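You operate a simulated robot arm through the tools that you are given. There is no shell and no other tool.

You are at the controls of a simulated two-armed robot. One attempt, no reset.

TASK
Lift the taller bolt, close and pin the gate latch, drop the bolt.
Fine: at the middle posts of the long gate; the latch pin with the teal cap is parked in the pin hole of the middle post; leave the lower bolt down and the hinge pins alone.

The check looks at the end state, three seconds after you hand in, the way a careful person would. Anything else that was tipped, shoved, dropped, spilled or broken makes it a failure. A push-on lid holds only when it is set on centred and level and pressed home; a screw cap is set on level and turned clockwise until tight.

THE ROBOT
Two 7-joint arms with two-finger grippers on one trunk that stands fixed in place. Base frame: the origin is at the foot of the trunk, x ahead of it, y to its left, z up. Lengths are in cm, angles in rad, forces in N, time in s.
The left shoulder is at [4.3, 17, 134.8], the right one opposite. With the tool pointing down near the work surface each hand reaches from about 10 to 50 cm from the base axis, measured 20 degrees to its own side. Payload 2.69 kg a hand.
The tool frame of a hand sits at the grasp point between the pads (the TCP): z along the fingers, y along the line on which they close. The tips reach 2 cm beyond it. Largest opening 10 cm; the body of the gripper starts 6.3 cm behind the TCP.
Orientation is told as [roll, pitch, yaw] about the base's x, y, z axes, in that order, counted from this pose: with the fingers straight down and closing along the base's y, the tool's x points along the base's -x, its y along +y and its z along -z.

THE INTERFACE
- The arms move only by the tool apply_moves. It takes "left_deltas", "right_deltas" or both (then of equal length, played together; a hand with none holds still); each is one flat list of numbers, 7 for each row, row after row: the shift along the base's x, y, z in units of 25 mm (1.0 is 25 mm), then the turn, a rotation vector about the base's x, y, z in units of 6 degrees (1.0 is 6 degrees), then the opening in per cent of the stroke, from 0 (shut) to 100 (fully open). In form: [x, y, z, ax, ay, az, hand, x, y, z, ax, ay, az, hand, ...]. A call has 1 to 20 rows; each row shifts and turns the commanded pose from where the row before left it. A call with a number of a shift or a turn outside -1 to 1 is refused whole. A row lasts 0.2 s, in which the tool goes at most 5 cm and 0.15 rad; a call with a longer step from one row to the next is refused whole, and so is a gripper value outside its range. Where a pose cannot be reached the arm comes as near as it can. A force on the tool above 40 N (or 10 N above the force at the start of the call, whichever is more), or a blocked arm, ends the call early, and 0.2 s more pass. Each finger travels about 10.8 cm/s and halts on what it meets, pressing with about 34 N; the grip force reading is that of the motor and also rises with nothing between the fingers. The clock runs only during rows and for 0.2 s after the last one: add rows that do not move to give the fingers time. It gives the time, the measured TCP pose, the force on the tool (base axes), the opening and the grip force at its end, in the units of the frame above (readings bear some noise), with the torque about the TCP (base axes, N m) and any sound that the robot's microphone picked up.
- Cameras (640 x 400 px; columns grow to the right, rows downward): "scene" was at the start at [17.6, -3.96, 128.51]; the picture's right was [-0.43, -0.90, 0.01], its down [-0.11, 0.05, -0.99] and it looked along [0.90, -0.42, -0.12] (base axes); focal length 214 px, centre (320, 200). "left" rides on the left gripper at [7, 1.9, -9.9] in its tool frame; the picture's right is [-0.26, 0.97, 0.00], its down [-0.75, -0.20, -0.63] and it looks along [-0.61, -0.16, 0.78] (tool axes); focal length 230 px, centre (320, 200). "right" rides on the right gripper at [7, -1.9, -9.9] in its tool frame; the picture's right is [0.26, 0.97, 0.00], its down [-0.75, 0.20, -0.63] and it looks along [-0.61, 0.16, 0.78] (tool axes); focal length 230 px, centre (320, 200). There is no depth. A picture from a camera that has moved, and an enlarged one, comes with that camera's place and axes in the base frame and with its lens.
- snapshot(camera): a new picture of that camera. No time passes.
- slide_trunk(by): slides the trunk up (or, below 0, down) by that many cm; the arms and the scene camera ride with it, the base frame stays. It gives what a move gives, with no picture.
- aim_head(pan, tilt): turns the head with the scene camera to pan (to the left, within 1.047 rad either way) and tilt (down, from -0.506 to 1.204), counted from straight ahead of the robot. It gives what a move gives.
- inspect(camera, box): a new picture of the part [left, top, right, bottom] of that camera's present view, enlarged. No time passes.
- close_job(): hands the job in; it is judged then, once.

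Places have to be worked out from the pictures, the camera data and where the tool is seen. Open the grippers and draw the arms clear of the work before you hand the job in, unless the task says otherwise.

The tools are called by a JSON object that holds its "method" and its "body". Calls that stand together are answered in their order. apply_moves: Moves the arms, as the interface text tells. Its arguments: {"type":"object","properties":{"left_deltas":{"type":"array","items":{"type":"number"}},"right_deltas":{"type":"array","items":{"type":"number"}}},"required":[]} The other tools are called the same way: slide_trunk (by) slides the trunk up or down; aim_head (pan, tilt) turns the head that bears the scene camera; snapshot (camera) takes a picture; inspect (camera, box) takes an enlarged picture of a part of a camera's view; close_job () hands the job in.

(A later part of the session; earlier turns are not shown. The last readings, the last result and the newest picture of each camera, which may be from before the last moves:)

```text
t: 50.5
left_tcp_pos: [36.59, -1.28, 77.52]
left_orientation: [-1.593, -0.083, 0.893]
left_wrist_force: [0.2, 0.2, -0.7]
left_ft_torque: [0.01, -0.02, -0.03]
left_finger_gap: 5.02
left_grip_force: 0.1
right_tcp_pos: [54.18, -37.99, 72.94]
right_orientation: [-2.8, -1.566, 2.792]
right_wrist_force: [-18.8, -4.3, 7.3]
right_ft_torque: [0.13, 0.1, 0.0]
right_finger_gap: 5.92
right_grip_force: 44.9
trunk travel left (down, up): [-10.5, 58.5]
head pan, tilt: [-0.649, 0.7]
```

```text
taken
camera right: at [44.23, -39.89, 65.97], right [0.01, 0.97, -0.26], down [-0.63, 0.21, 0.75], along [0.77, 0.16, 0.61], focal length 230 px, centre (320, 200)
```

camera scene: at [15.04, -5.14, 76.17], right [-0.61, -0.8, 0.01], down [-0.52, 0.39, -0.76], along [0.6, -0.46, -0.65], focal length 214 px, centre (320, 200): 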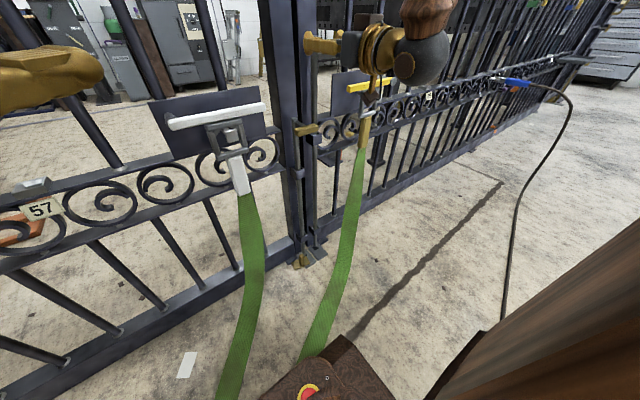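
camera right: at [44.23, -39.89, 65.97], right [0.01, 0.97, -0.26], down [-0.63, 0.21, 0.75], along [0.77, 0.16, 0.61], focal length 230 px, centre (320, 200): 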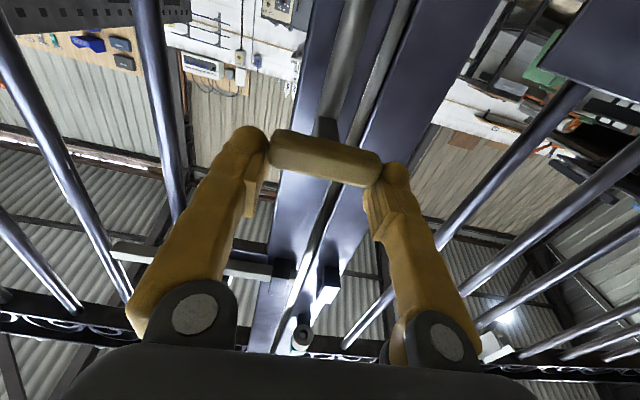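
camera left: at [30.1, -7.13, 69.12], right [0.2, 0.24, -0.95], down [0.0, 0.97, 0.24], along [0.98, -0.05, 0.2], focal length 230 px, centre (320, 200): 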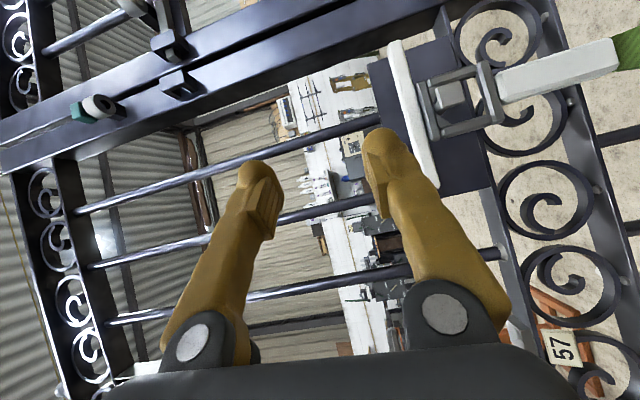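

At rest the bolt isn't pulling down on the fingers, so friction seems to hold it. I'll open the fingers slightly and see whether it stays up.

{"method": "apply_moves", "body": {"right_deltas": [0, 0, 0, 0, 0, 0, 62, 0, 0, 0, 0, 0, 0, 64, 0, 0, 0, 0, 0, 0, 64, 0, 0, 0, 0, 0, 0, 64]}}

{"method": "snapshot", "body": {"camera": "right"}}

{"method": "snapshot", "body": {"camera": "scene"}}

```text
t: 51.5
left_tcp_pos: [36.67, -1.3, 77.54]
left_orientation: [-1.591, -0.08, 0.894]
left_wrist_force: [0.0, -0.2, 0.9]
left_ft_torque: [0.01, -0.01, 0.02]
left_finger_gap: 5.0
left_grip_force: 0.1
right_tcp_pos: [54.34, -37.89, 72.9]
right_orientation: [-2.357, -1.567, 2.352]
right_wrist_force: [-0.6, -0.3, -0.1]
right_ft_torque: [0.01, -0.03, 0.01]
right_finger_gap: 6.41
right_grip_force: 0.0
trunk travel left (down, up): [-10.5, 58.5]
head pan, tilt: [-0.649, 0.7]
```

```text
taken
camera right: at [44.4, -39.83, 65.85], right [0.01, 0.97, -0.26], down [-0.63, 0.21, 0.75], along [0.78, 0.16, 0.61], focal length 230 px, centre (320, 200)
```

right: 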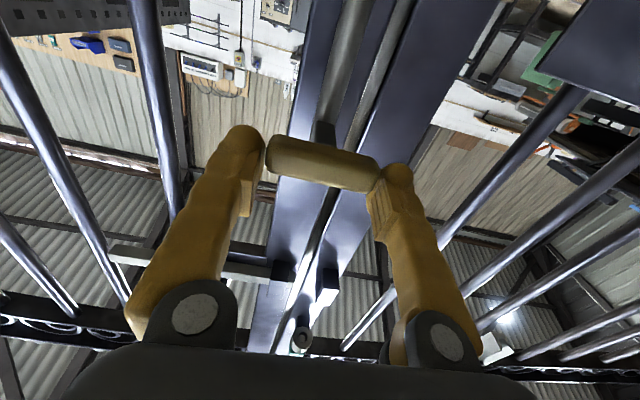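

```text
taken
camera scene: at [15.14, -5.16, 76.13], right [-0.6, -0.8, 0.01], down [-0.53, 0.39, -0.76], along [0.6, -0.46, -0.65], focal length 214 px, centre (320, 200)
```

scene: 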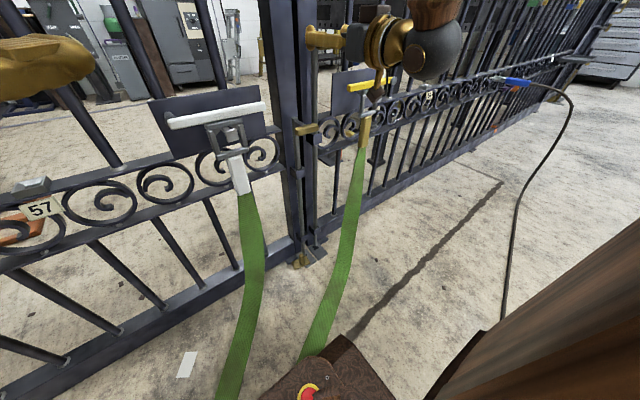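

The bolt holds itself up at the top of its travel. I'll open wide, back straight out in -x and confirm it stays.

{"method": "apply_moves", "body": {"right_deltas": [0, 0, 0, 0, 0, 0, 75, 0, 0, 0, 0, 0, 0, 88, -0.2, 0, 0, 0, 0, 0, 92, -0.5, 0, 0, 0, 0, 0, 92, -0.6, 0, 0, 0, 0, 0, 92, -0.6, 0, 0, 0, 0, 0, 92, -0.6, 0, 0, 0, 0, 0, 92, -0.6, 0, 0, 0, 0, 0, 92, -0.6, 0, 0, 0, 0, 0, 92]}}

{"method": "snapshot", "body": {"camera": "right"}}

{"method": "inspect", "body": {"camera": "scene", "box": [265, 10, 405, 150]}}

{"method": "inspect", "body": {"camera": "scene", "box": [280, 200, 350, 280]}}

```text
t: 53.5
left_tcp_pos: [36.7, -1.21, 77.6]
left_orientation: [-1.592, -0.081, 0.892]
left_wrist_force: [-0.1, 0.2, 0.4]
left_ft_torque: [0.0, 0.0, -0.01]
left_finger_gap: 4.98
left_grip_force: 0.1
right_tcp_pos: [44.95, -37.79, 72.95]
right_orientation: [-2.479, -1.566, 2.471]
right_wrist_force: [0.3, -0.4, 0.0]
right_ft_torque: [0.01, 0.02, 0.02]
right_finger_gap: 9.21
right_grip_force: 0.1
trunk travel left (down, up): [-10.5, 58.5]
head pan, tilt: [-0.649, 0.7]
```

```text
taken
camera right: at [35.02, -39.78, 65.9], right [0.01, 0.97, -0.26], down [-0.63, 0.21, 0.75], along [0.78, 0.16, 0.61], focal length 230 px, centre (320, 200)
```

right: 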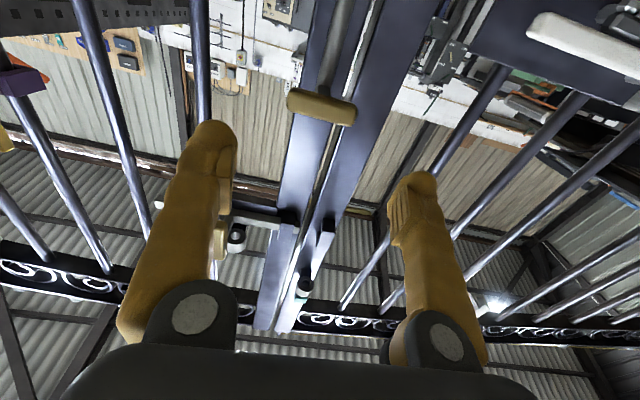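

```text
2.86 times, centred on (335, 80) of scene
camera zoom: at [15.14, -5.15, 76.13], right [-0.6, -0.8, 0.01], down [-0.53, 0.39, -0.76], along [0.6, -0.46, -0.65], focal length 613 px, centre (277, 543)
```

zoom: 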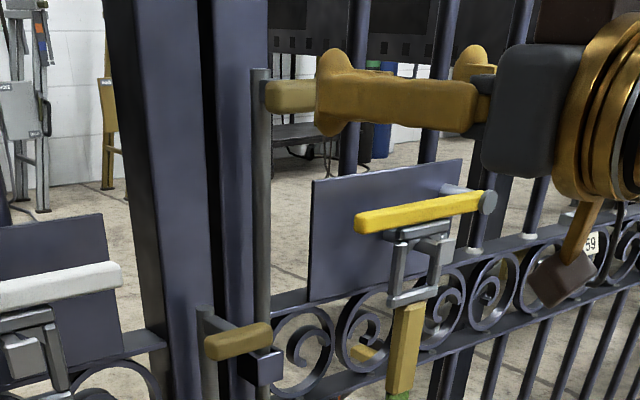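

```text
5.00 times, centred on (315, 240) of scene
camera zoom: at [15.14, -5.15, 76.13], right [-0.6, -0.8, 0.01], down [-0.53, 0.39, -0.76], along [0.6, -0.46, -0.65], focal length 1072 px, centre (345, 0)
```

zoom: 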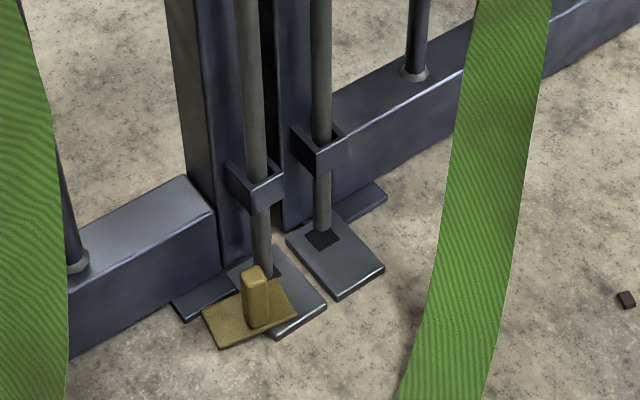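

The taller bolt stays raised. Next I raise the trunk 25 cm, with both hands clear of the gate, so the head camera sees the latch and pin boss from above.

{"method": "slide_trunk", "body": {"by": 25}}

{"method": "aim_head", "body": {"pan": -0.7, "tilt": 0.25}}

{"method": "snapshot", "body": {"camera": "scene"}}

{"method": "snapshot", "body": {"camera": "right"}}

{"method": "snapshot", "body": {"camera": "left"}}

```text
t: 56.1
left_tcp_pos: [37.15, -1.18, 102.39]
left_orientation: [-1.596, -0.084, 0.901]
left_wrist_force: [0.2, 0.2, 0.4]
left_ft_torque: [-0.02, 0.01, 0.01]
left_finger_gap: 5.01
left_grip_force: 0.0
right_tcp_pos: [45.13, -37.84, 97.89]
right_orientation: [-2.404, -1.568, 2.396]
right_wrist_force: [0.6, -0.1, 0.8]
right_ft_torque: [0.01, -0.01, 0.01]
right_finger_gap: 9.21
right_grip_force: 0.1
trunk travel left (down, up): [-35.5, 33.5]
head pan, tilt: [-0.649, 0.7]
```

```text
t: 57.0
left_tcp_pos: [37.09, -1.21, 102.51]
left_orientation: [-1.595, -0.086, 0.901]
left_wrist_force: [0.4, -0.5, 0.9]
left_ft_torque: [-0.03, 0.01, 0.01]
left_finger_gap: 4.99
left_grip_force: 0.0
right_tcp_pos: [45.14, -37.93, 97.92]
right_orientation: [-2.456, -1.568, 2.45]
right_wrist_force: [-0.8, -0.8, 0.3]
right_ft_torque: [-0.01, -0.04, -0.01]
right_finger_gap: 9.22
right_grip_force: 0.1
trunk travel left (down, up): [-35.5, 33.5]
head pan, tilt: [-0.7, 0.25]
```

```text
taken
camera scene: at [16.02, -6.04, 105.2], right [-0.64, -0.76, 0.01], down [-0.21, 0.16, -0.97], along [0.74, -0.62, -0.26], focal length 214 px, centre (320, 200)
```

scene: 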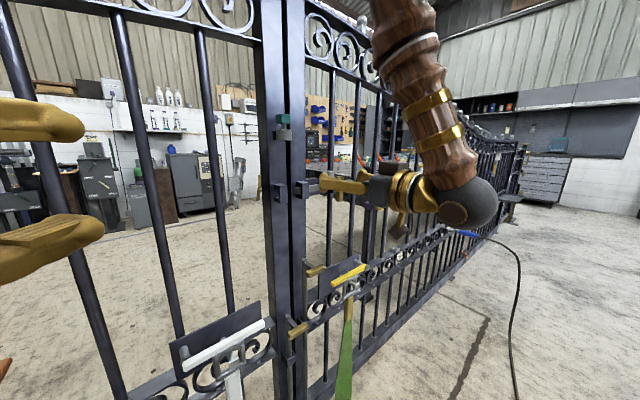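

```text
taken
camera right: at [35.08, -39.77, 90.91], right [0.01, 0.97, -0.26], down [-0.63, 0.21, 0.75], along [0.78, 0.16, 0.61], focal length 230 px, centre (320, 200)
```

right: 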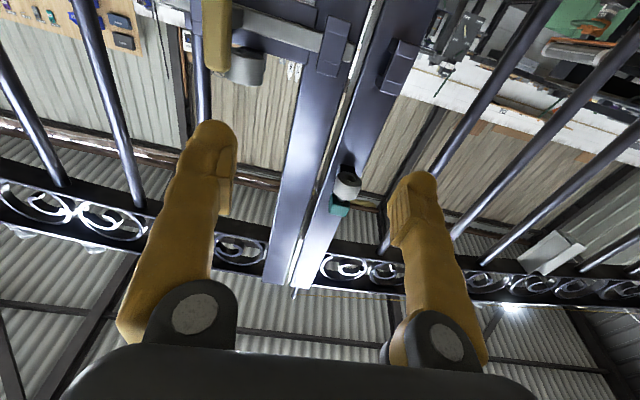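

```text
taken
camera left: at [25.18, -0.34, 99.69], right [0.23, 0.25, -0.94], down [-0.04, 0.97, 0.25], along [0.97, -0.02, 0.23], focal length 230 px, centre (320, 200)
```

left: 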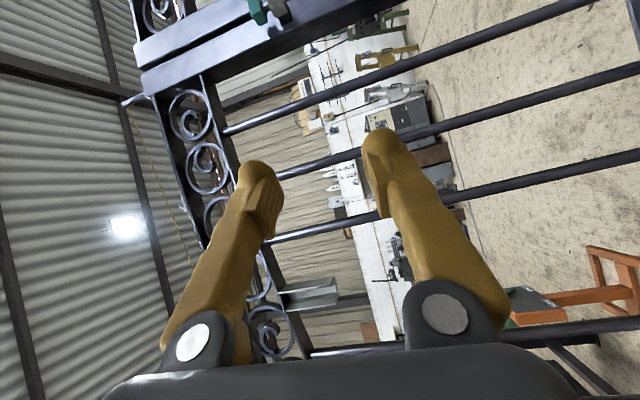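

The taller bolt is still up. From this view the latch grip's top is near y=-47.4, z=97. I'll move the right hand to a standoff in front of the grip's lower half with the fingers at 4.5 cm.

{"method": "apply_moves", "body": {"right_deltas": [-0.05, -0.42, -0.25, 0, 0, 0, 80, -0.05, -0.42, -0.25, 0, 0, 0, 70, -0.05, -0.42, -0.25, 0, 0, 0, 60, -0.05, -0.42, -0.25, 0, 0, 0, 50, -0.05, -0.42, -0.25, 0, 0, 0, 45, -0.05, -0.42, -0.25, 0, 0, 0, 45, -0.05, -0.42, -0.25, 0, 0, 0, 45, -0.05, -0.42, -0.25, 0, 0, 0, 45, -0.05, -0.42, -0.25, 0, 0, 0, 45, 0, 0, -0.25, 0, 0, 0, 45]}}

{"method": "snapshot", "body": {"camera": "right"}}

{"method": "snapshot", "body": {"camera": "scene"}}

```text
t: 59.2
left_tcp_pos: [37.11, -1.21, 102.52]
left_orientation: [-1.597, -0.087, 0.901]
left_wrist_force: [-0.4, -0.8, 0.8]
left_ft_torque: [0.01, 0.03, 0.0]
left_finger_gap: 5.0
left_grip_force: 0.0
right_tcp_pos: [43.97, -47.32, 91.63]
right_orientation: [-2.458, -1.569, 2.451]
right_wrist_force: [0.1, 0.7, 0.7]
right_ft_torque: [0.03, 0.0, -0.05]
right_finger_gap: 4.52
right_grip_force: 0.1
trunk travel left (down, up): [-35.5, 33.5]
head pan, tilt: [-0.7, 0.25]
```

```text
taken
camera right: at [34.07, -49.26, 84.67], right [0.01, 0.97, -0.26], down [-0.63, 0.21, 0.75], along [0.78, 0.16, 0.61], focal length 230 px, centre (320, 200)
```

right: 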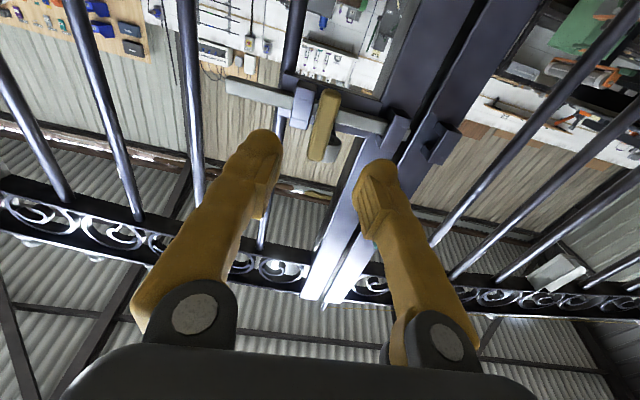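

```text
taken
camera scene: at [16.02, -6.04, 105.21], right [-0.64, -0.76, 0.01], down [-0.21, 0.16, -0.97], along [0.74, -0.62, -0.26], focal length 214 px, centre (320, 200)
```

scene: 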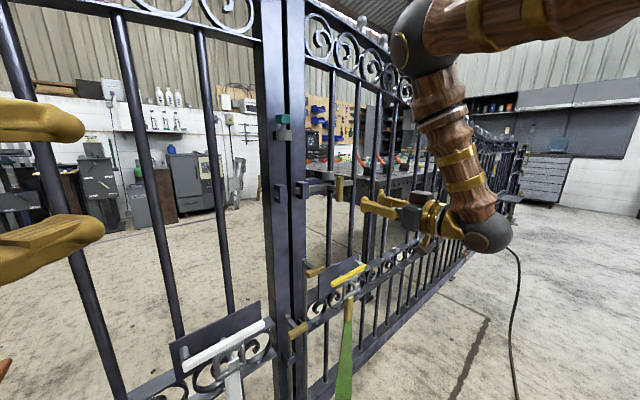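

The latch grip is right ahead of the fingers. I'll zoom in to place it and to check the clearance to the guides and boss.

{"method": "inspect", "body": {"camera": "right", "box": [220, 60, 440, 200]}}

{"method": "inspect", "body": {"camera": "scene", "box": [265, 100, 425, 250]}}

```text
2.86 times, centred on (330, 130) of right
camera zoom: at [34.07, -49.26, 84.67], right [0.01, 0.97, -0.26], down [-0.63, 0.21, 0.75], along [0.78, 0.16, 0.61], focal length 657 px, centre (291, 400)
```

zoom: 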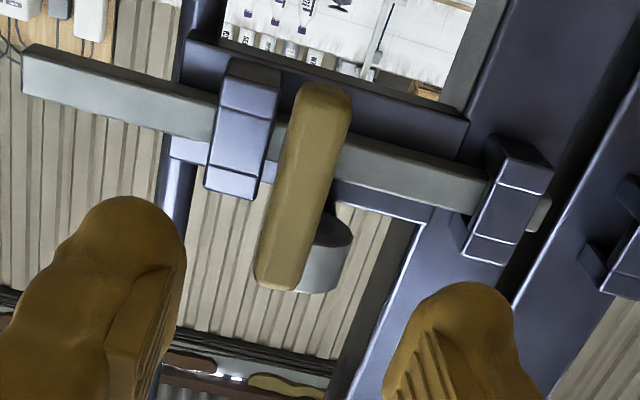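

```text
2.67 times, centred on (345, 175) of scene
camera zoom: at [16.02, -6.04, 105.21], right [-0.64, -0.76, 0.01], down [-0.21, 0.16, -0.97], along [0.74, -0.62, -0.26], focal length 572 px, centre (253, 267)
```

zoom: 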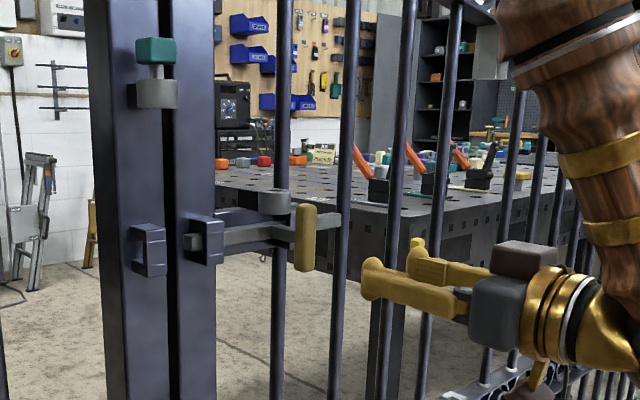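

The latch grip's centre is at about [56.5,-46.8,93.1]. I'll shift 0.5 cm left and go in around its lower half.

{"method": "apply_moves", "body": {"right_deltas": [0.5, 0.1, 0, 0, 0, 0, 45, 0.6, 0.1, 0, 0, 0, 0, 45, 0.6, 0, 0, 0, 0, 0, 45, 0.6, 0, 0, 0, 0, 0, 45, 0.6, 0, 0, 0, 0, 0, 45, 0.6, 0, 0, 0, 0, 0, 45, 0.5, 0, 0, 0, 0, 0, 45]}}

{"method": "snapshot", "body": {"camera": "right"}}

{"method": "inspect", "body": {"camera": "scene", "box": [265, 100, 425, 250]}}

```text
t: 60.8
left_tcp_pos: [37.17, -1.28, 102.47]
left_orientation: [-1.594, -0.086, 0.901]
left_wrist_force: [0.7, 0.2, 0.2]
left_ft_torque: [0.02, 0.02, -0.01]
left_finger_gap: 4.99
left_grip_force: 0.0
right_tcp_pos: [53.87, -47.0, 91.64]
right_orientation: [-2.571, -1.568, 2.566]
right_wrist_force: [-0.1, 0.4, 0.2]
right_ft_torque: [0.0, 0.02, 0.01]
right_finger_gap: 4.54
right_grip_force: 0.0
trunk travel left (down, up): [-35.5, 33.5]
head pan, tilt: [-0.7, 0.25]
```

```text
taken
camera right: at [43.98, -48.77, 84.66], right [0.01, 0.97, -0.26], down [-0.63, 0.21, 0.75], along [0.78, 0.16, 0.61], focal length 230 px, centre (320, 200)
```

right: 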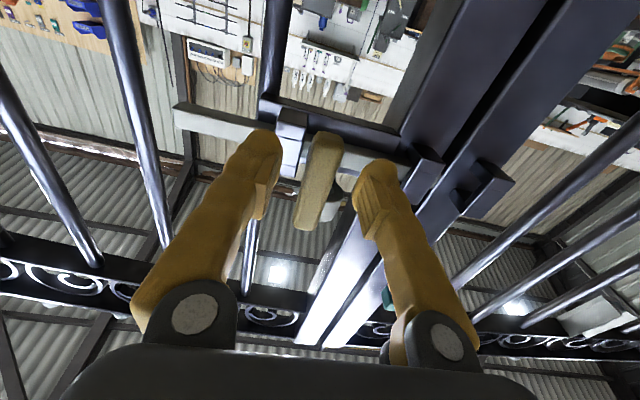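

```text
2.67 times, centred on (345, 175) of scene
camera zoom: at [16.02, -6.03, 105.2], right [-0.64, -0.76, 0.01], down [-0.21, 0.16, -0.97], along [0.74, -0.62, -0.26], focal length 572 px, centre (253, 267)
```

zoom: 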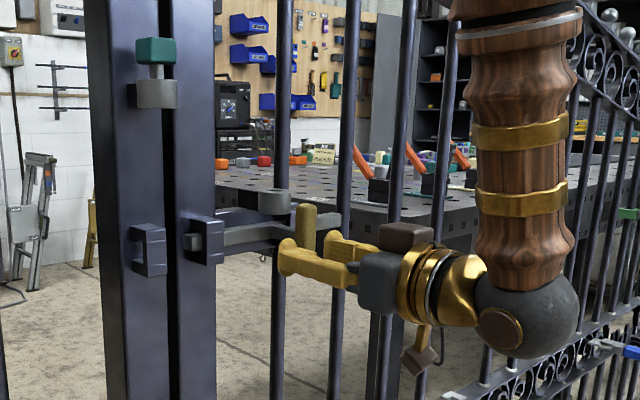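

The grip sits centred between the fingers. I'll advance 2.2 cm and close on it.

{"method": "apply_moves", "body": {"right_deltas": [0.45, 0, 0, 0, 0, 0, 45, 0.43, 0, 0, 0, 0, 0, 45, 0, 0, 0, 0, 0, 0, 30, 0, 0, 0, 0, 0, 0, 10, 0, 0, 0, 0, 0, 0, 10, 0, 0, 0, 0, 0, 0, 10]}}

{"method": "snapshot", "body": {"camera": "right"}}

```text
t: 62.2
left_tcp_pos: [37.17, -1.32, 102.48]
left_orientation: [-1.594, -0.084, 0.9]
left_wrist_force: [-0.4, 0.2, 0.6]
left_ft_torque: [0.0, -0.02, 0.02]
left_finger_gap: 5.02
left_grip_force: 0.0
right_tcp_pos: [56.24, -46.79, 91.77]
right_orientation: [-2.585, -1.566, 2.581]
right_wrist_force: [9.2, 0.2, 0.8]
right_ft_torque: [0.0, -0.16, 0.07]
right_finger_gap: 1.33
right_grip_force: 40.2
trunk travel left (down, up): [-35.5, 33.5]
head pan, tilt: [-0.7, 0.25]
```

```text
taken
camera right: at [46.29, -48.7, 84.7], right [0.01, 0.97, -0.26], down [-0.63, 0.21, 0.75], along [0.78, 0.16, 0.61], focal length 230 px, centre (320, 200)
```

right: 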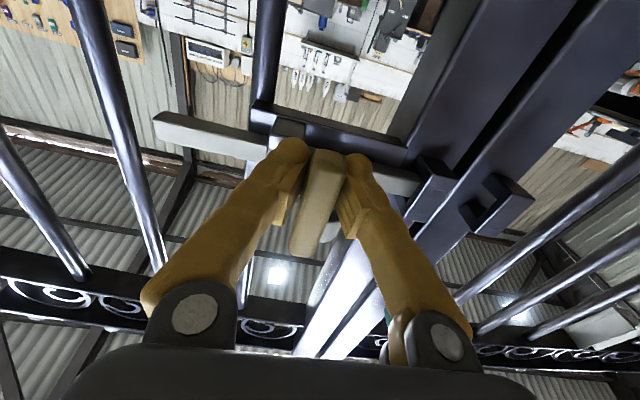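

The latch grip is held (gap 1.3 cm). Now I slide it slowly toward +y and watch the resistance.

{"method": "apply_moves", "body": {"right_deltas": [0, 0.15, 0, 0, 0, 0, 10, 0, 0.2, 0, 0, 0, 0, 10, 0, 0.25, 0, 0, 0, 0, 10, 0, 0.25, 0, 0, 0, 0, 10, 0, 0.25, 0, 0, 0, 0, 10]}}

{"method": "snapshot", "body": {"camera": "right"}}

{"method": "inspect", "body": {"camera": "scene", "box": [265, 100, 425, 250]}}

```text
t: 63.4
left_tcp_pos: [37.21, -1.25, 102.43]
left_orientation: [-1.593, -0.084, 0.901]
left_wrist_force: [0.3, -0.1, 0.2]
left_ft_torque: [0.01, 0.0, 0.01]
left_finger_gap: 5.0
left_grip_force: 0.1
right_tcp_pos: [56.33, -44.12, 91.69]
right_orientation: [-2.793, -1.567, 2.786]
right_wrist_force: [17.4, -3.1, 7.9]
right_ft_torque: [0.17, -0.17, 0.02]
right_finger_gap: 1.31
right_grip_force: 40.5
trunk travel left (down, up): [-35.5, 33.5]
head pan, tilt: [-0.7, 0.25]
```

```text
taken
camera right: at [46.31, -45.98, 84.68], right [0.01, 0.97, -0.26], down [-0.63, 0.21, 0.75], along [0.78, 0.16, 0.61], focal length 230 px, centre (320, 200)
```

right: 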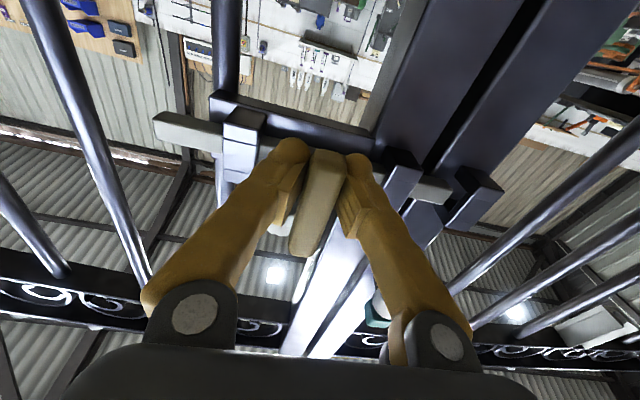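

```text
2.67 times, centred on (345, 175) of scene
camera zoom: at [16.14, -6.04, 105.19], right [-0.64, -0.76, 0.01], down [-0.21, 0.16, -0.97], along [0.74, -0.62, -0.26], focal length 572 px, centre (253, 267)
```

zoom: 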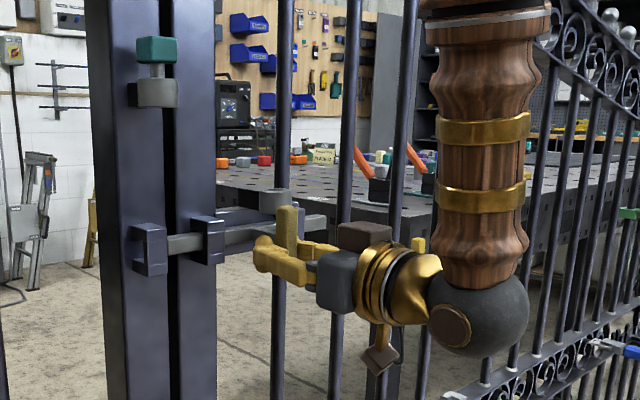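

It slides freely and the bar tip is at the keeper. I'll continue slowly through the keeper, easing the small x pull.

{"method": "apply_moves", "body": {"right_deltas": [0.04, 0.15, 0.02, 0, 0, 0, 10, 0, 0.2, 0, 0, 0, 0, 10, 0, 0.2, 0, 0, 0, 0, 10, 0, 0.2, 0, 0, 0, 0, 10, 0, 0.2, 0, 0, 0, 0, 10, 0, 0.2, 0, 0, 0, 0, 10]}}

{"method": "snapshot", "body": {"camera": "right"}}

{"method": "inspect", "body": {"camera": "scene", "box": [265, 100, 425, 250]}}

```text
t: 64.8
left_tcp_pos: [36.98, -1.22, 102.48]
left_orientation: [-1.595, -0.085, 0.899]
left_wrist_force: [0.2, 0.2, -0.1]
left_ft_torque: [-0.02, 0.0, 0.01]
left_finger_gap: 5.02
left_grip_force: 0.1
right_tcp_pos: [56.24, -41.18, 91.6]
right_orientation: [-1.921, -1.57, 1.915]
right_wrist_force: [8.5, -0.4, 6.3]
right_ft_torque: [-0.02, 0.26, 0.03]
right_finger_gap: 1.34
right_grip_force: 40.3
trunk travel left (down, up): [-35.5, 33.5]
head pan, tilt: [-0.7, 0.25]
```

```text
taken
camera right: at [46.29, -43.09, 84.72], right [0.0, 0.97, -0.26], down [-0.63, 0.2, 0.75], along [0.78, 0.16, 0.61], focal length 230 px, centre (320, 200)
```

right: 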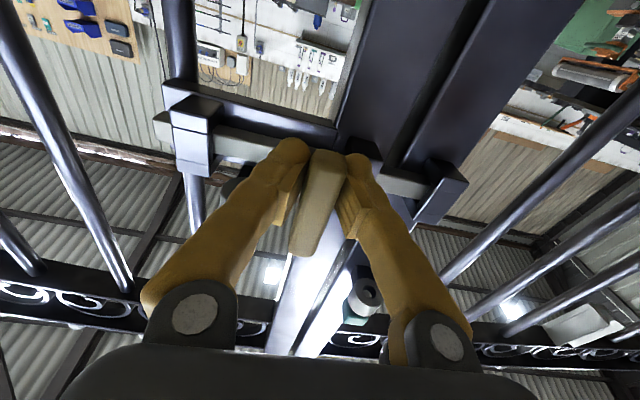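

```text
2.67 times, centred on (345, 175) of scene
camera zoom: at [16.07, -6.01, 105.2], right [-0.64, -0.76, 0.01], down [-0.21, 0.16, -0.97], along [0.74, -0.62, -0.26], focal length 572 px, centre (253, 267)
```

zoom: 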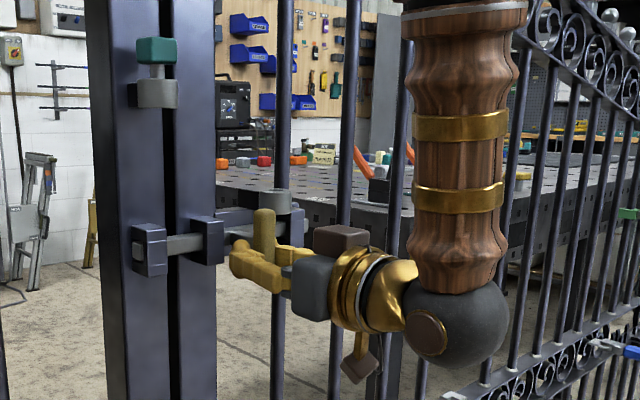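

The bar is through the keeper, about 5.6 cm of travel so far with no resistance. I'll push in small steps to find the closed stop.

{"method": "apply_moves", "body": {"right_deltas": [0, 0.12, 0, 0, 0, 0, 10, 0, 0.12, 0, 0, 0, 0, 10, 0, 0.1, 0, 0, 0, 0, 10]}}

{"method": "inspect", "body": {"camera": "right", "box": [260, 80, 500, 240]}}

{"method": "inspect", "body": {"camera": "left", "box": [160, 0, 420, 120]}}

```text
t: 65.6
left_tcp_pos: [37.17, -1.44, 102.58]
left_orientation: [-1.592, -0.086, 0.901]
left_wrist_force: [0.2, -0.3, -0.3]
left_ft_torque: [0.0, 0.01, -0.01]
left_finger_gap: 4.99
left_grip_force: 0.1
right_tcp_pos: [56.39, -40.69, 91.68]
right_orientation: [-2.467, -1.566, 2.454]
right_wrist_force: [12.1, -22.4, 9.1]
right_ft_torque: [-0.16, 0.94, -0.11]
right_finger_gap: 1.34
right_grip_force: 40.2
trunk travel left (down, up): [-35.5, 33.5]
head pan, tilt: [-0.7, 0.25]
```

```text
2.50 times, centred on (380, 160) of right
camera zoom: at [46.3, -42.62, 84.69], right [0.01, 0.97, -0.26], down [-0.63, 0.21, 0.75], along [0.78, 0.15, 0.61], focal length 575 px, centre (170, 300)
```

zoom: 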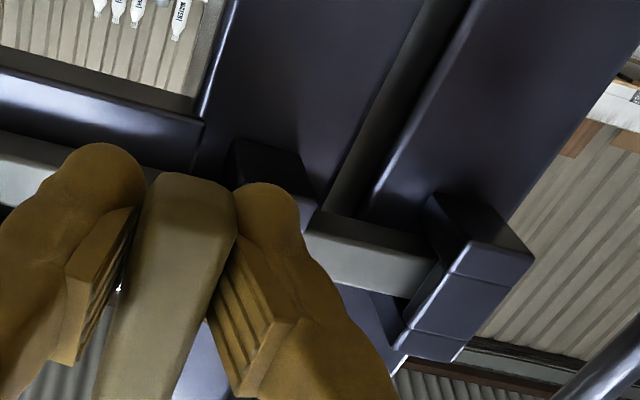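

```text
2.46 times, centred on (290, 60) of left
camera zoom: at [25.28, -0.5, 99.68], right [0.23, 0.25, -0.94], down [-0.04, 0.97, 0.25], along [0.97, -0.02, 0.23], focal length 566 px, centre (394, 545)
```

zoom: 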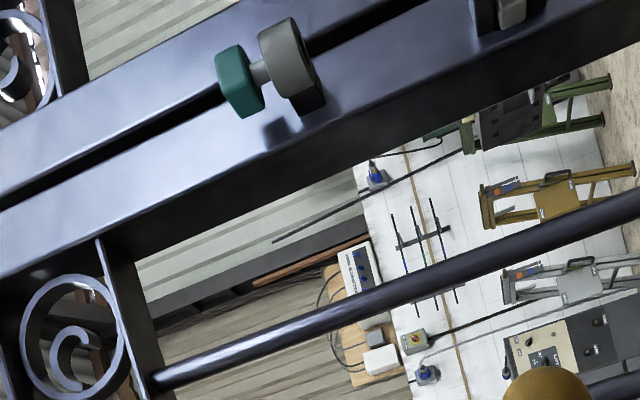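

There is 22 N of resistance at 6.1 cm of travel. I need to tell whether that's the slide's own stop or a finger on the guide, so I'll look closely at both.

{"method": "inspect", "body": {"camera": "left", "box": [330, 0, 400, 40]}}

{"method": "inspect", "body": {"camera": "scene", "box": [265, 140, 375, 220]}}

{"method": "inspect", "body": {"camera": "right", "box": [330, 100, 400, 180]}}

```text
9.14 times, centred on (365, 20) of left
camera zoom: at [25.28, -0.5, 99.68], right [0.23, 0.25, -0.94], down [-0.04, 0.97, 0.25], along [0.97, -0.02, 0.23], focal length 2104 px, centre (-91, 1846)
```

zoom: 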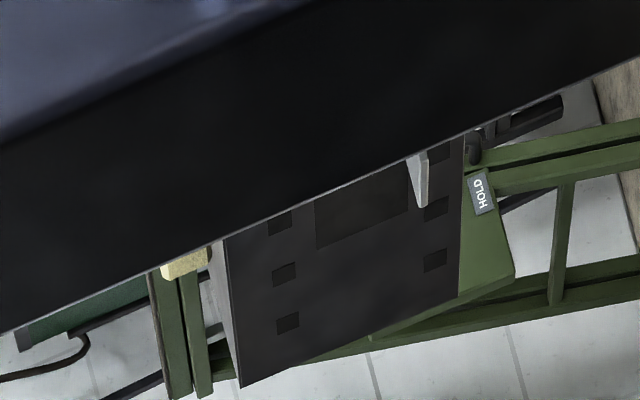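

```text
5.00 times, centred on (320, 180) of scene
camera zoom: at [16.11, -6.21, 105.19], right [-0.64, -0.76, 0.01], down [-0.21, 0.16, -0.97], along [0.74, -0.62, -0.26], focal length 1072 px, centre (320, 300)
```

zoom: 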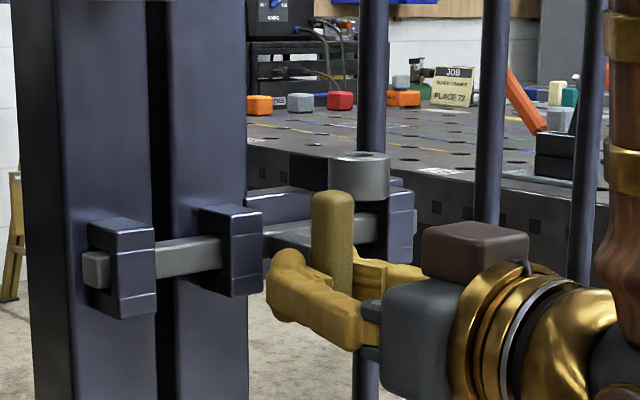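

```text
5.00 times, centred on (365, 140) of right
camera zoom: at [46.3, -42.62, 84.69], right [0.01, 0.97, -0.26], down [-0.63, 0.21, 0.75], along [0.78, 0.15, 0.61], focal length 1150 px, centre (95, 500)
```

zoom: 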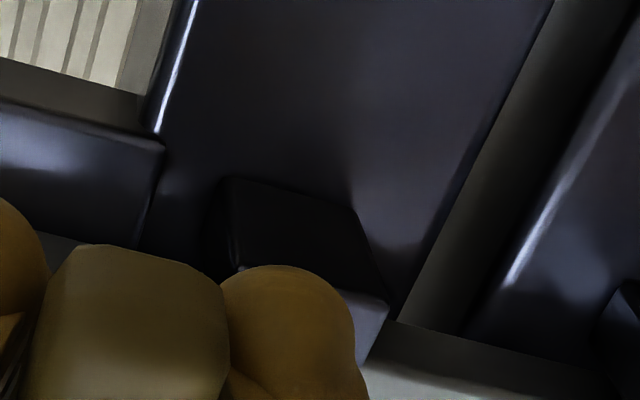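

The bar tip now sticks out past the keeper, so it's closed. To rule out a finger touching the guide, I'll release, back off 1 cm so the tips stay in front of it, regrip and nudge again.

{"method": "apply_moves", "body": {"right_deltas": [0, -0.1, 0, 0, 0, 0, 25, 0, 0, 0, 0, 0, 0, 25, -0.25, 0, 0, 0, 0, 0, 25, -0.2, 0, 0, 0, 0, 0, 25, 0, 0, 0, 0, 0, 0, 10, 0, 0, 0, 0, 0, 0, 10, 0, 0.1, 0, 0, 0, 0, 10, 0, 0.15, 0, 0, 0, 0, 10, 0, 0.15, 0, 0, 0, 0, 10, 0, 0.1, 0, 0, 0, 0, 10]}}

{"method": "inspect", "body": {"camera": "scene", "box": [265, 140, 375, 220]}}

```text
t: 67.5
left_tcp_pos: [37.6, -1.1, 102.74]
left_orientation: [-1.621, -0.114, 0.943]
left_wrist_force: [-0.4, 0.9, 0.1]
left_ft_torque: [0.01, -0.01, -0.03]
left_finger_gap: 5.0
left_grip_force: 0.2
right_tcp_pos: [54.01, -40.85, 92.32]
right_orientation: [-2.792, -1.553, 2.766]
right_wrist_force: [28.5, -14.6, -18.6]
right_ft_torque: [0.09, 0.26, -0.11]
right_finger_gap: 1.8
right_grip_force: 43.8
trunk travel left (down, up): [-35.5, 33.5]
head pan, tilt: [-0.7, 0.25]
stopped in row 9 (right hand): the force on the tool passed its limit at 43 N (the readings are from after the stop); the commanded pose is now the measured one
```

```text
5.00 times, centred on (320, 180) of scene
camera zoom: at [16.45, -6.19, 105.09], right [-0.64, -0.76, 0.01], down [-0.21, 0.16, -0.96], along [0.74, -0.62, -0.26], focal length 1072 px, centre (320, 300)
```

zoom: 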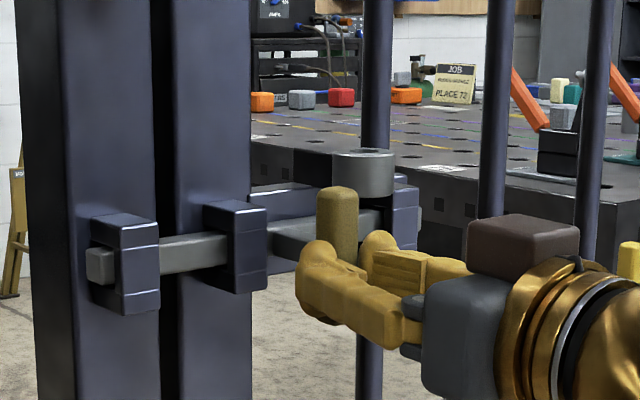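

The slide is at its hard stop, fully closed with the tip through the keeper. I'll open the fingers and back straight out.

{"method": "apply_moves", "body": {"right_deltas": [0, 0, 0, 0, 0, 0, 30, 0, 0, 0, 0, 0, 0, 50, -0.4, 0, 0, 0, 0, 0, 50, -0.6, 0, 0, 0, 0, 0, 50, -0.6, 0, 0, 0, 0, 0, 50, -0.6, 0, 0, 0, 0, 0, 50, -0.6, 0, 0, 0, 0, 0, 50]}}

{"method": "inspect", "body": {"camera": "scene", "box": [265, 100, 405, 220]}}

{"method": "snapshot", "body": {"camera": "right"}}

```text
t: 69.1
left_tcp_pos: [37.22, -0.87, 103.1]
left_orientation: [-1.624, -0.112, 0.942]
left_wrist_force: [0.3, 0.3, 0.3]
left_ft_torque: [-0.02, -0.02, 0.02]
left_finger_gap: 4.99
left_grip_force: 0.1
right_tcp_pos: [46.61, -40.41, 92.58]
right_orientation: [-2.895, -1.546, 2.878]
right_wrist_force: [0.4, -0.2, -0.2]
right_ft_torque: [-0.02, 0.01, 0.01]
right_finger_gap: 4.97
right_grip_force: 0.0
trunk travel left (down, up): [-35.5, 33.5]
head pan, tilt: [-0.7, 0.25]
```

```text
3.33 times, centred on (335, 160) of scene
camera zoom: at [16.01, -6.04, 105.21], right [-0.64, -0.76, 0.01], down [-0.21, 0.16, -0.97], along [0.74, -0.62, -0.26], focal length 715 px, centre (270, 333)
```

zoom: 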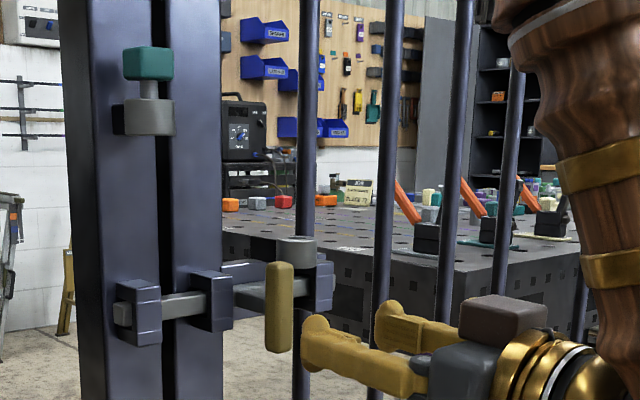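

```text
taken
camera right: at [36.82, -42.22, 85.49], right [0.03, 0.96, -0.26], down [-0.64, 0.22, 0.73], along [0.77, 0.15, 0.63], focal length 230 px, centre (320, 200)
```

right: 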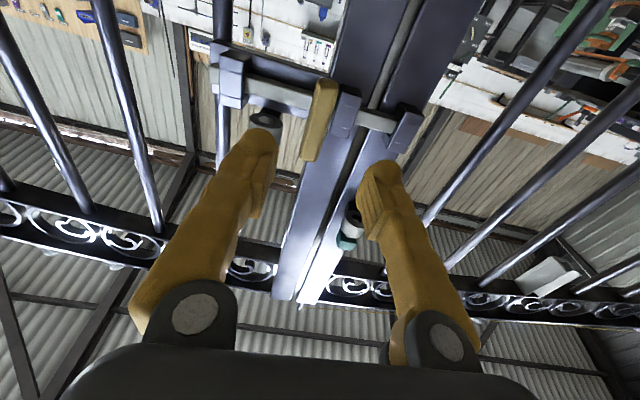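

The latch is closed and the boss hole is clear. For the pin I want the shoulder and head camera higher, so I'll raise the trunk another 25 cm and level the right hand's pitch.

{"method": "slide_trunk", "body": {"by": 25}}

{"method": "apply_moves", "body": {"right_deltas": [0, 0.3, -0.3, 0, -0.12, 0, 50, 0, 0.3, -0.3, 0, -0.12, 0, 50, 0, 0.3, -0.3, 0, 0, 0, 50, 0, 0.3, -0.3, 0, 0, 0, 50, 0, 0.3, -0.3, 0, 0, 0, 50, 0, 0.3, -0.3, 0, 0, 0, 50, 0, 0.3, -0.3, 0, 0, 0, 50, 0, 0.3, -0.3, 0, 0, 0, 50, 0, 0.3, -0.3, 0, 0, 0, 50, 0, 0.3, -0.2, 0, 0, 0, 50]}}

{"method": "aim_head", "body": {"pan": -0.65, "tilt": 0.55}}

{"method": "snapshot", "body": {"camera": "scene"}}

{"method": "snapshot", "body": {"camera": "right"}}

```text
t: 71.7
left_tcp_pos: [37.61, -0.98, 127.86]
left_orientation: [-1.627, -0.118, 0.951]
left_wrist_force: [0.5, -0.2, 0.1]
left_ft_torque: [-0.01, -0.01, 0.03]
left_finger_gap: 4.99
left_grip_force: 0.1
right_tcp_pos: [46.73, -40.42, 117.65]
right_orientation: [-2.905, -1.547, 2.884]
right_wrist_force: [-0.5, 0.3, 0.0]
right_ft_torque: [0.02, 0.0, 0.0]
right_finger_gap: 5.0
right_grip_force: 0.0
trunk travel left (down, up): [-60.5, 8.5]
head pan, tilt: [-0.7, 0.25]
```

```text
t: 73.9
left_tcp_pos: [37.55, -0.96, 127.87]
left_orientation: [-1.627, -0.118, 0.952]
left_wrist_force: [-0.4, 0.8, 0.0]
left_ft_torque: [0.0, 0.03, 0.0]
left_finger_gap: 4.98
left_grip_force: 0.1
right_tcp_pos: [46.3, -37.64, 111.44]
right_orientation: [-3.114, -1.523, 3.098]
right_wrist_force: [-0.1, 0.2, -0.1]
right_ft_torque: [0.03, -0.01, 0.0]
right_finger_gap: 4.99
right_grip_force: 0.0
right hand out of reach, approached as far as the arm can: row 5, 6, 7, 8, 9, 10
trunk travel left (down, up): [-60.5, 8.5]
head pan, tilt: [-0.7, 0.25]
```

```text
t: 74.7
left_tcp_pos: [37.55, -0.84, 127.9]
left_orientation: [-1.626, -0.119, 0.952]
left_wrist_force: [0.1, 0.2, -0.3]
left_ft_torque: [-0.01, 0.0, -0.01]
left_finger_gap: 4.97
left_grip_force: 0.1
right_tcp_pos: [46.27, -37.66, 111.54]
right_orientation: [-3.112, -1.523, 3.097]
right_wrist_force: [-0.5, -0.1, -0.2]
right_ft_torque: [-0.02, -0.02, 0.0]
right_finger_gap: 5.01
right_grip_force: 0.1
trunk travel left (down, up): [-60.5, 8.5]
head pan, tilt: [-0.649, 0.55]
```

```text
taken
camera scene: at [16.41, -5.45, 127.44], right [-0.6, -0.8, 0.01], down [-0.43, 0.32, -0.85], along [0.67, -0.52, -0.53], focal length 214 px, centre (320, 200)
```

scene: 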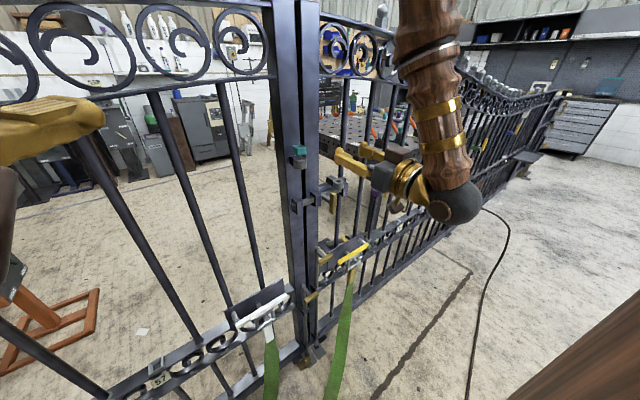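

```text
taken
camera right: at [36.61, -39.5, 104.11], right [0.03, 0.97, -0.26], down [-0.66, 0.21, 0.72], along [0.75, 0.15, 0.64], focal length 230 px, centre (320, 200)
```

right: 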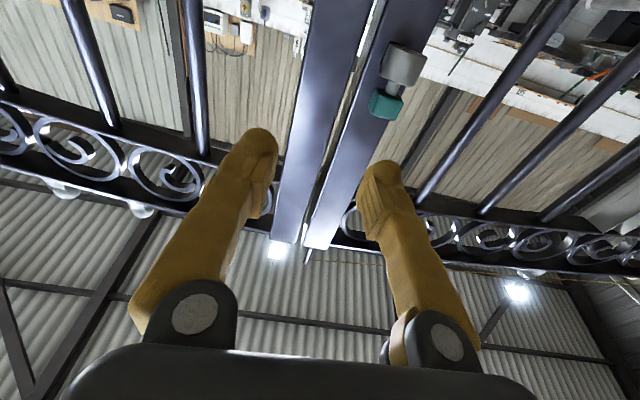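

With the shoulder high, the right wrist can't get inboard. I'll lower the trunk 30 cm for better wrist angles, and turn the left hand to look down so its camera watches the boss and pin from above.

{"method": "slide_trunk", "body": {"by": -30}}

{"method": "apply_moves", "body": {"left_deltas": [-0.1, -0.2, 0.2, 0.708, 0.293, -0.293, 50, -0.1, -0.2, 0.2, 0.708, 0.293, -0.293, 50, -0.1, -0.2, 0.2, 0.708, 0.293, -0.293, 50, -0.1, -0.2, 0.2, 0.708, 0.293, -0.293, 50, -0.1, -0.2, 0.2, 0.708, 0.293, -0.293, 50, -0.1, -0.2, 0.2, 0.708, 0.293, -0.293, 50, -0.1, -0.2, 0.2, 0.708, 0.293, -0.293, 50, -0.1, -0.2, 0.2, 0.708, 0.293, -0.293, 50, -0.1, -0.2, 0.2, 0.708, 0.293, -0.293, 50, -0.1, -0.2, 0.2, 0.708, 0.293, -0.293, 50, 0, -0.2, 0.4, 0.708, 0.293, -0.293, 50, 0, -0.2, 0.4, 0.708, 0.293, -0.293, 50, 0, -0.2, 0.4, 0.708, 0.293, -0.293, 50, 0, -0.2, 0.4, 0.708, 0.293, -0.293, 50, 0, -0.2, 0.4, 0.708, 0.293, -0.293, 50, 0, -0.2, 0.4, 0.708, 0.293, -0.293, 50, 0, -0.2, 0.4, 0.708, 0.293, -0.293, 50, 0, -0.2, 0.4, 0.708, 0.293, -0.293, 50, 0, -0.2, 0.4, 0.708, 0.293, -0.293, 50, 0, -0.2, 0.4, 0.708, 0.293, -0.293, 50]}}

{"method": "snapshot", "body": {"camera": "left"}}

{"method": "snapshot", "body": {"camera": "scene"}}

```text
t: 77.7
left_tcp_pos: [37.18, -1.0, 97.97]
left_orientation: [-1.623, -0.113, 0.94]
left_wrist_force: [0.3, 0.3, 0.2]
left_ft_torque: [0.0, 0.03, -0.01]
left_finger_gap: 4.96
left_grip_force: 0.1
right_tcp_pos: [46.25, -37.63, 81.46]
right_orientation: [-3.108, -1.523, 3.092]
right_wrist_force: [0.2, -0.1, -0.7]
right_ft_torque: [0.0, -0.03, -0.02]
right_finger_gap: 5.0
right_grip_force: 0.0
trunk travel left (down, up): [-30.5, 38.5]
head pan, tilt: [-0.649, 0.55]
```

```text
t: 81.9
left_tcp_pos: [34.99, -12.62, 112.28]
left_orientation: [-0.021, -0.115, -0.096]
left_wrist_force: [0.0, 0.1, -0.2]
left_ft_torque: [0.01, -0.03, 0.0]
left_finger_gap: 5.0
left_grip_force: 0.1
left hand out of reach, approached as far as the arm can: row 1, 2
right_tcp_pos: [46.2, -37.67, 81.43]
right_orientation: [-3.113, -1.526, 3.1]
right_wrist_force: [-0.2, -0.1, 0.1]
right_ft_torque: [0.0, -0.02, -0.04]
right_finger_gap: 5.01
right_grip_force: 0.1
trunk travel left (down, up): [-30.5, 38.5]
head pan, tilt: [-0.649, 0.55]
```

```text
taken
camera left: at [27.14, -9.66, 121.03], right [0.35, 0.94, 0.01], down [0.65, -0.25, 0.72], along [0.67, -0.25, -0.7], focal length 230 px, centre (320, 200)
```

left: 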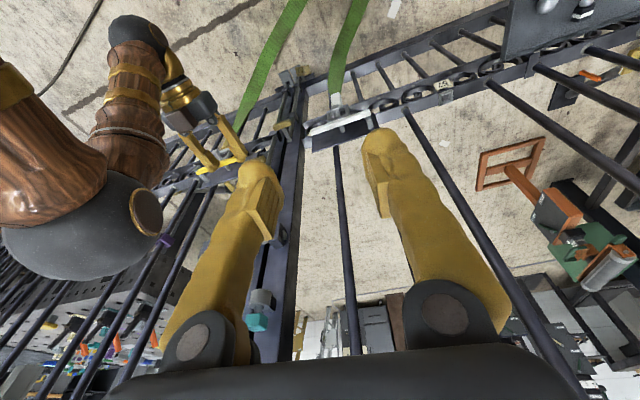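

```text
taken
camera scene: at [15.9, -5.48, 97.43], right [-0.6, -0.8, 0.01], down [-0.43, 0.32, -0.85], along [0.67, -0.52, -0.53], focal length 214 px, centre (320, 200)
```

scene: 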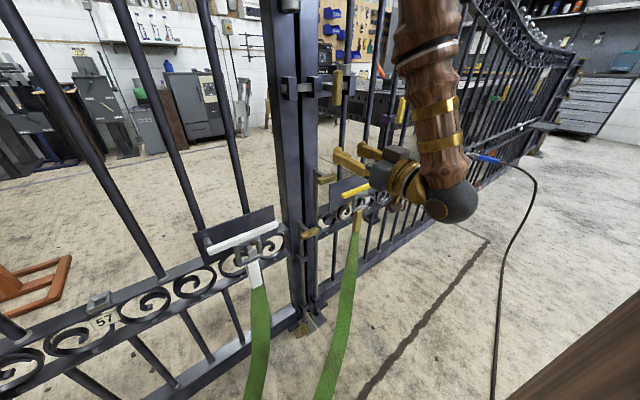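

The left camera looks down on the gate, but its own finger hides the latch. I'll yaw the left hand about 30° to the right and shift it a bit left to open the view and keep clear of the right arm.

{"method": "apply_moves", "body": {"left_deltas": [0, 0.3, 0.1, 0, 0.15, -0.7, 50, 0, 0.3, 0.1, 0, 0.15, -0.7, 50, 0, 0.3, 0.1, 0, 0.15, -0.7, 50, 0, 0.3, 0.1, 0, 0.15, -0.7, 50, 0, 0.3, 0.1, 0, 0.15, -0.7, 50, 0, 0.3, 0.1, 0, 0.15, -0.7, 50, 0, 0.3, 0.1, 0, 0.15, -0.7, 50]}}

{"method": "snapshot", "body": {"camera": "left"}}

```text
t: 83.5
left_tcp_pos: [34.9, -7.28, 113.99]
left_orientation: [-0.063, -0.012, -0.612]
left_wrist_force: [0.2, -0.5, 0.2]
left_ft_torque: [0.01, 0.04, 0.04]
left_finger_gap: 4.98
left_grip_force: 0.1
right_tcp_pos: [46.22, -37.7, 81.43]
right_orientation: [-3.105, -1.523, 3.091]
right_wrist_force: [-0.3, 0.4, -0.1]
right_ft_torque: [0.0, 0.01, -0.04]
right_finger_gap: 4.97
right_grip_force: 0.0
trunk travel left (down, up): [-30.5, 38.5]
head pan, tilt: [-0.649, 0.55]
```

```text
taken
camera left: at [30.5, -1.14, 123.5], right [0.76, 0.64, -0.06], down [0.52, -0.56, 0.65], along [0.39, -0.53, -0.76], focal length 230 px, centre (320, 200)
```

left: 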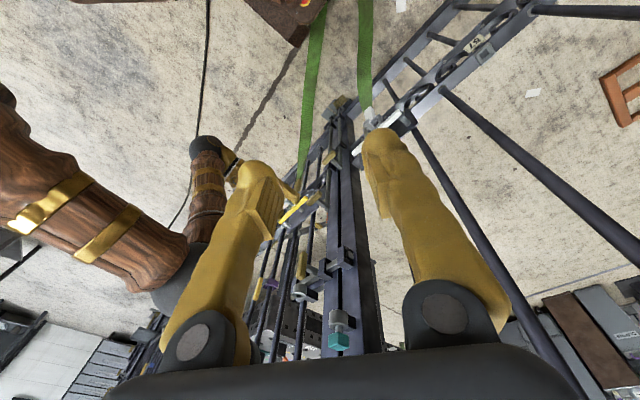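

The left camera now sees both the latch boss and the parked pin between its fingers. I'll zoom in there.

{"method": "inspect", "body": {"camera": "left", "box": [270, 220, 390, 355]}}

{"method": "inspect", "body": {"camera": "left", "box": [315, 300, 365, 355]}}

{"method": "inspect", "body": {"camera": "left", "box": [280, 250, 350, 310]}}

```text
2.96 times, centred on (330, 288) of left
camera zoom: at [30.5, -1.14, 123.5], right [0.76, 0.64, -0.06], down [0.52, -0.56, 0.65], along [0.39, -0.53, -0.76], focal length 682 px, centre (290, -59)
```

zoom: 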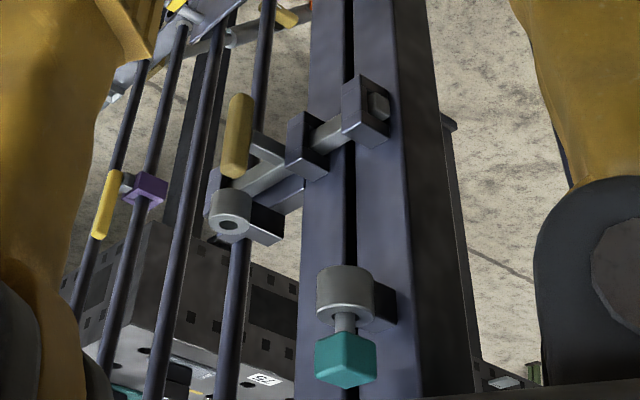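

```text
7.27 times, centred on (340, 328) of left
camera zoom: at [30.5, -1.14, 123.5], right [0.76, 0.64, -0.06], down [0.52, -0.56, 0.65], along [0.39, -0.53, -0.76], focal length 1673 px, centre (174, -727)
```

zoom: 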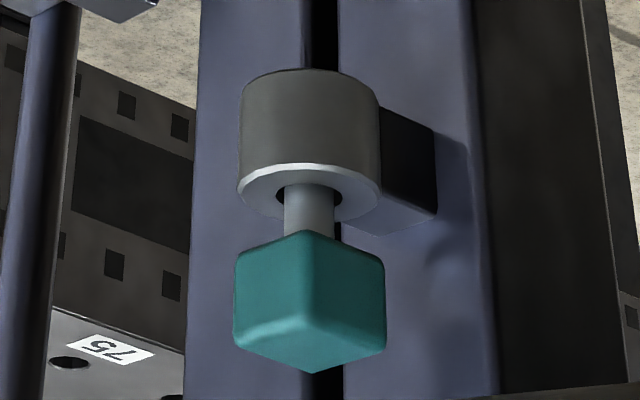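

```text
6.67 times, centred on (315, 280) of left
camera zoom: at [30.5, -1.14, 123.5], right [0.76, 0.64, -0.06], down [0.52, -0.56, 0.65], along [0.39, -0.53, -0.76], focal length 1534 px, centre (353, -333)
```

zoom: 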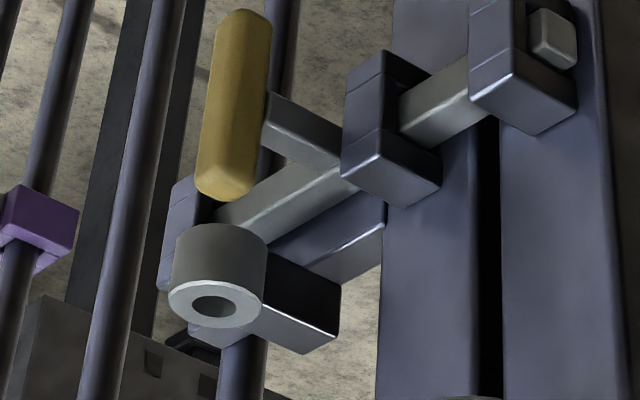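

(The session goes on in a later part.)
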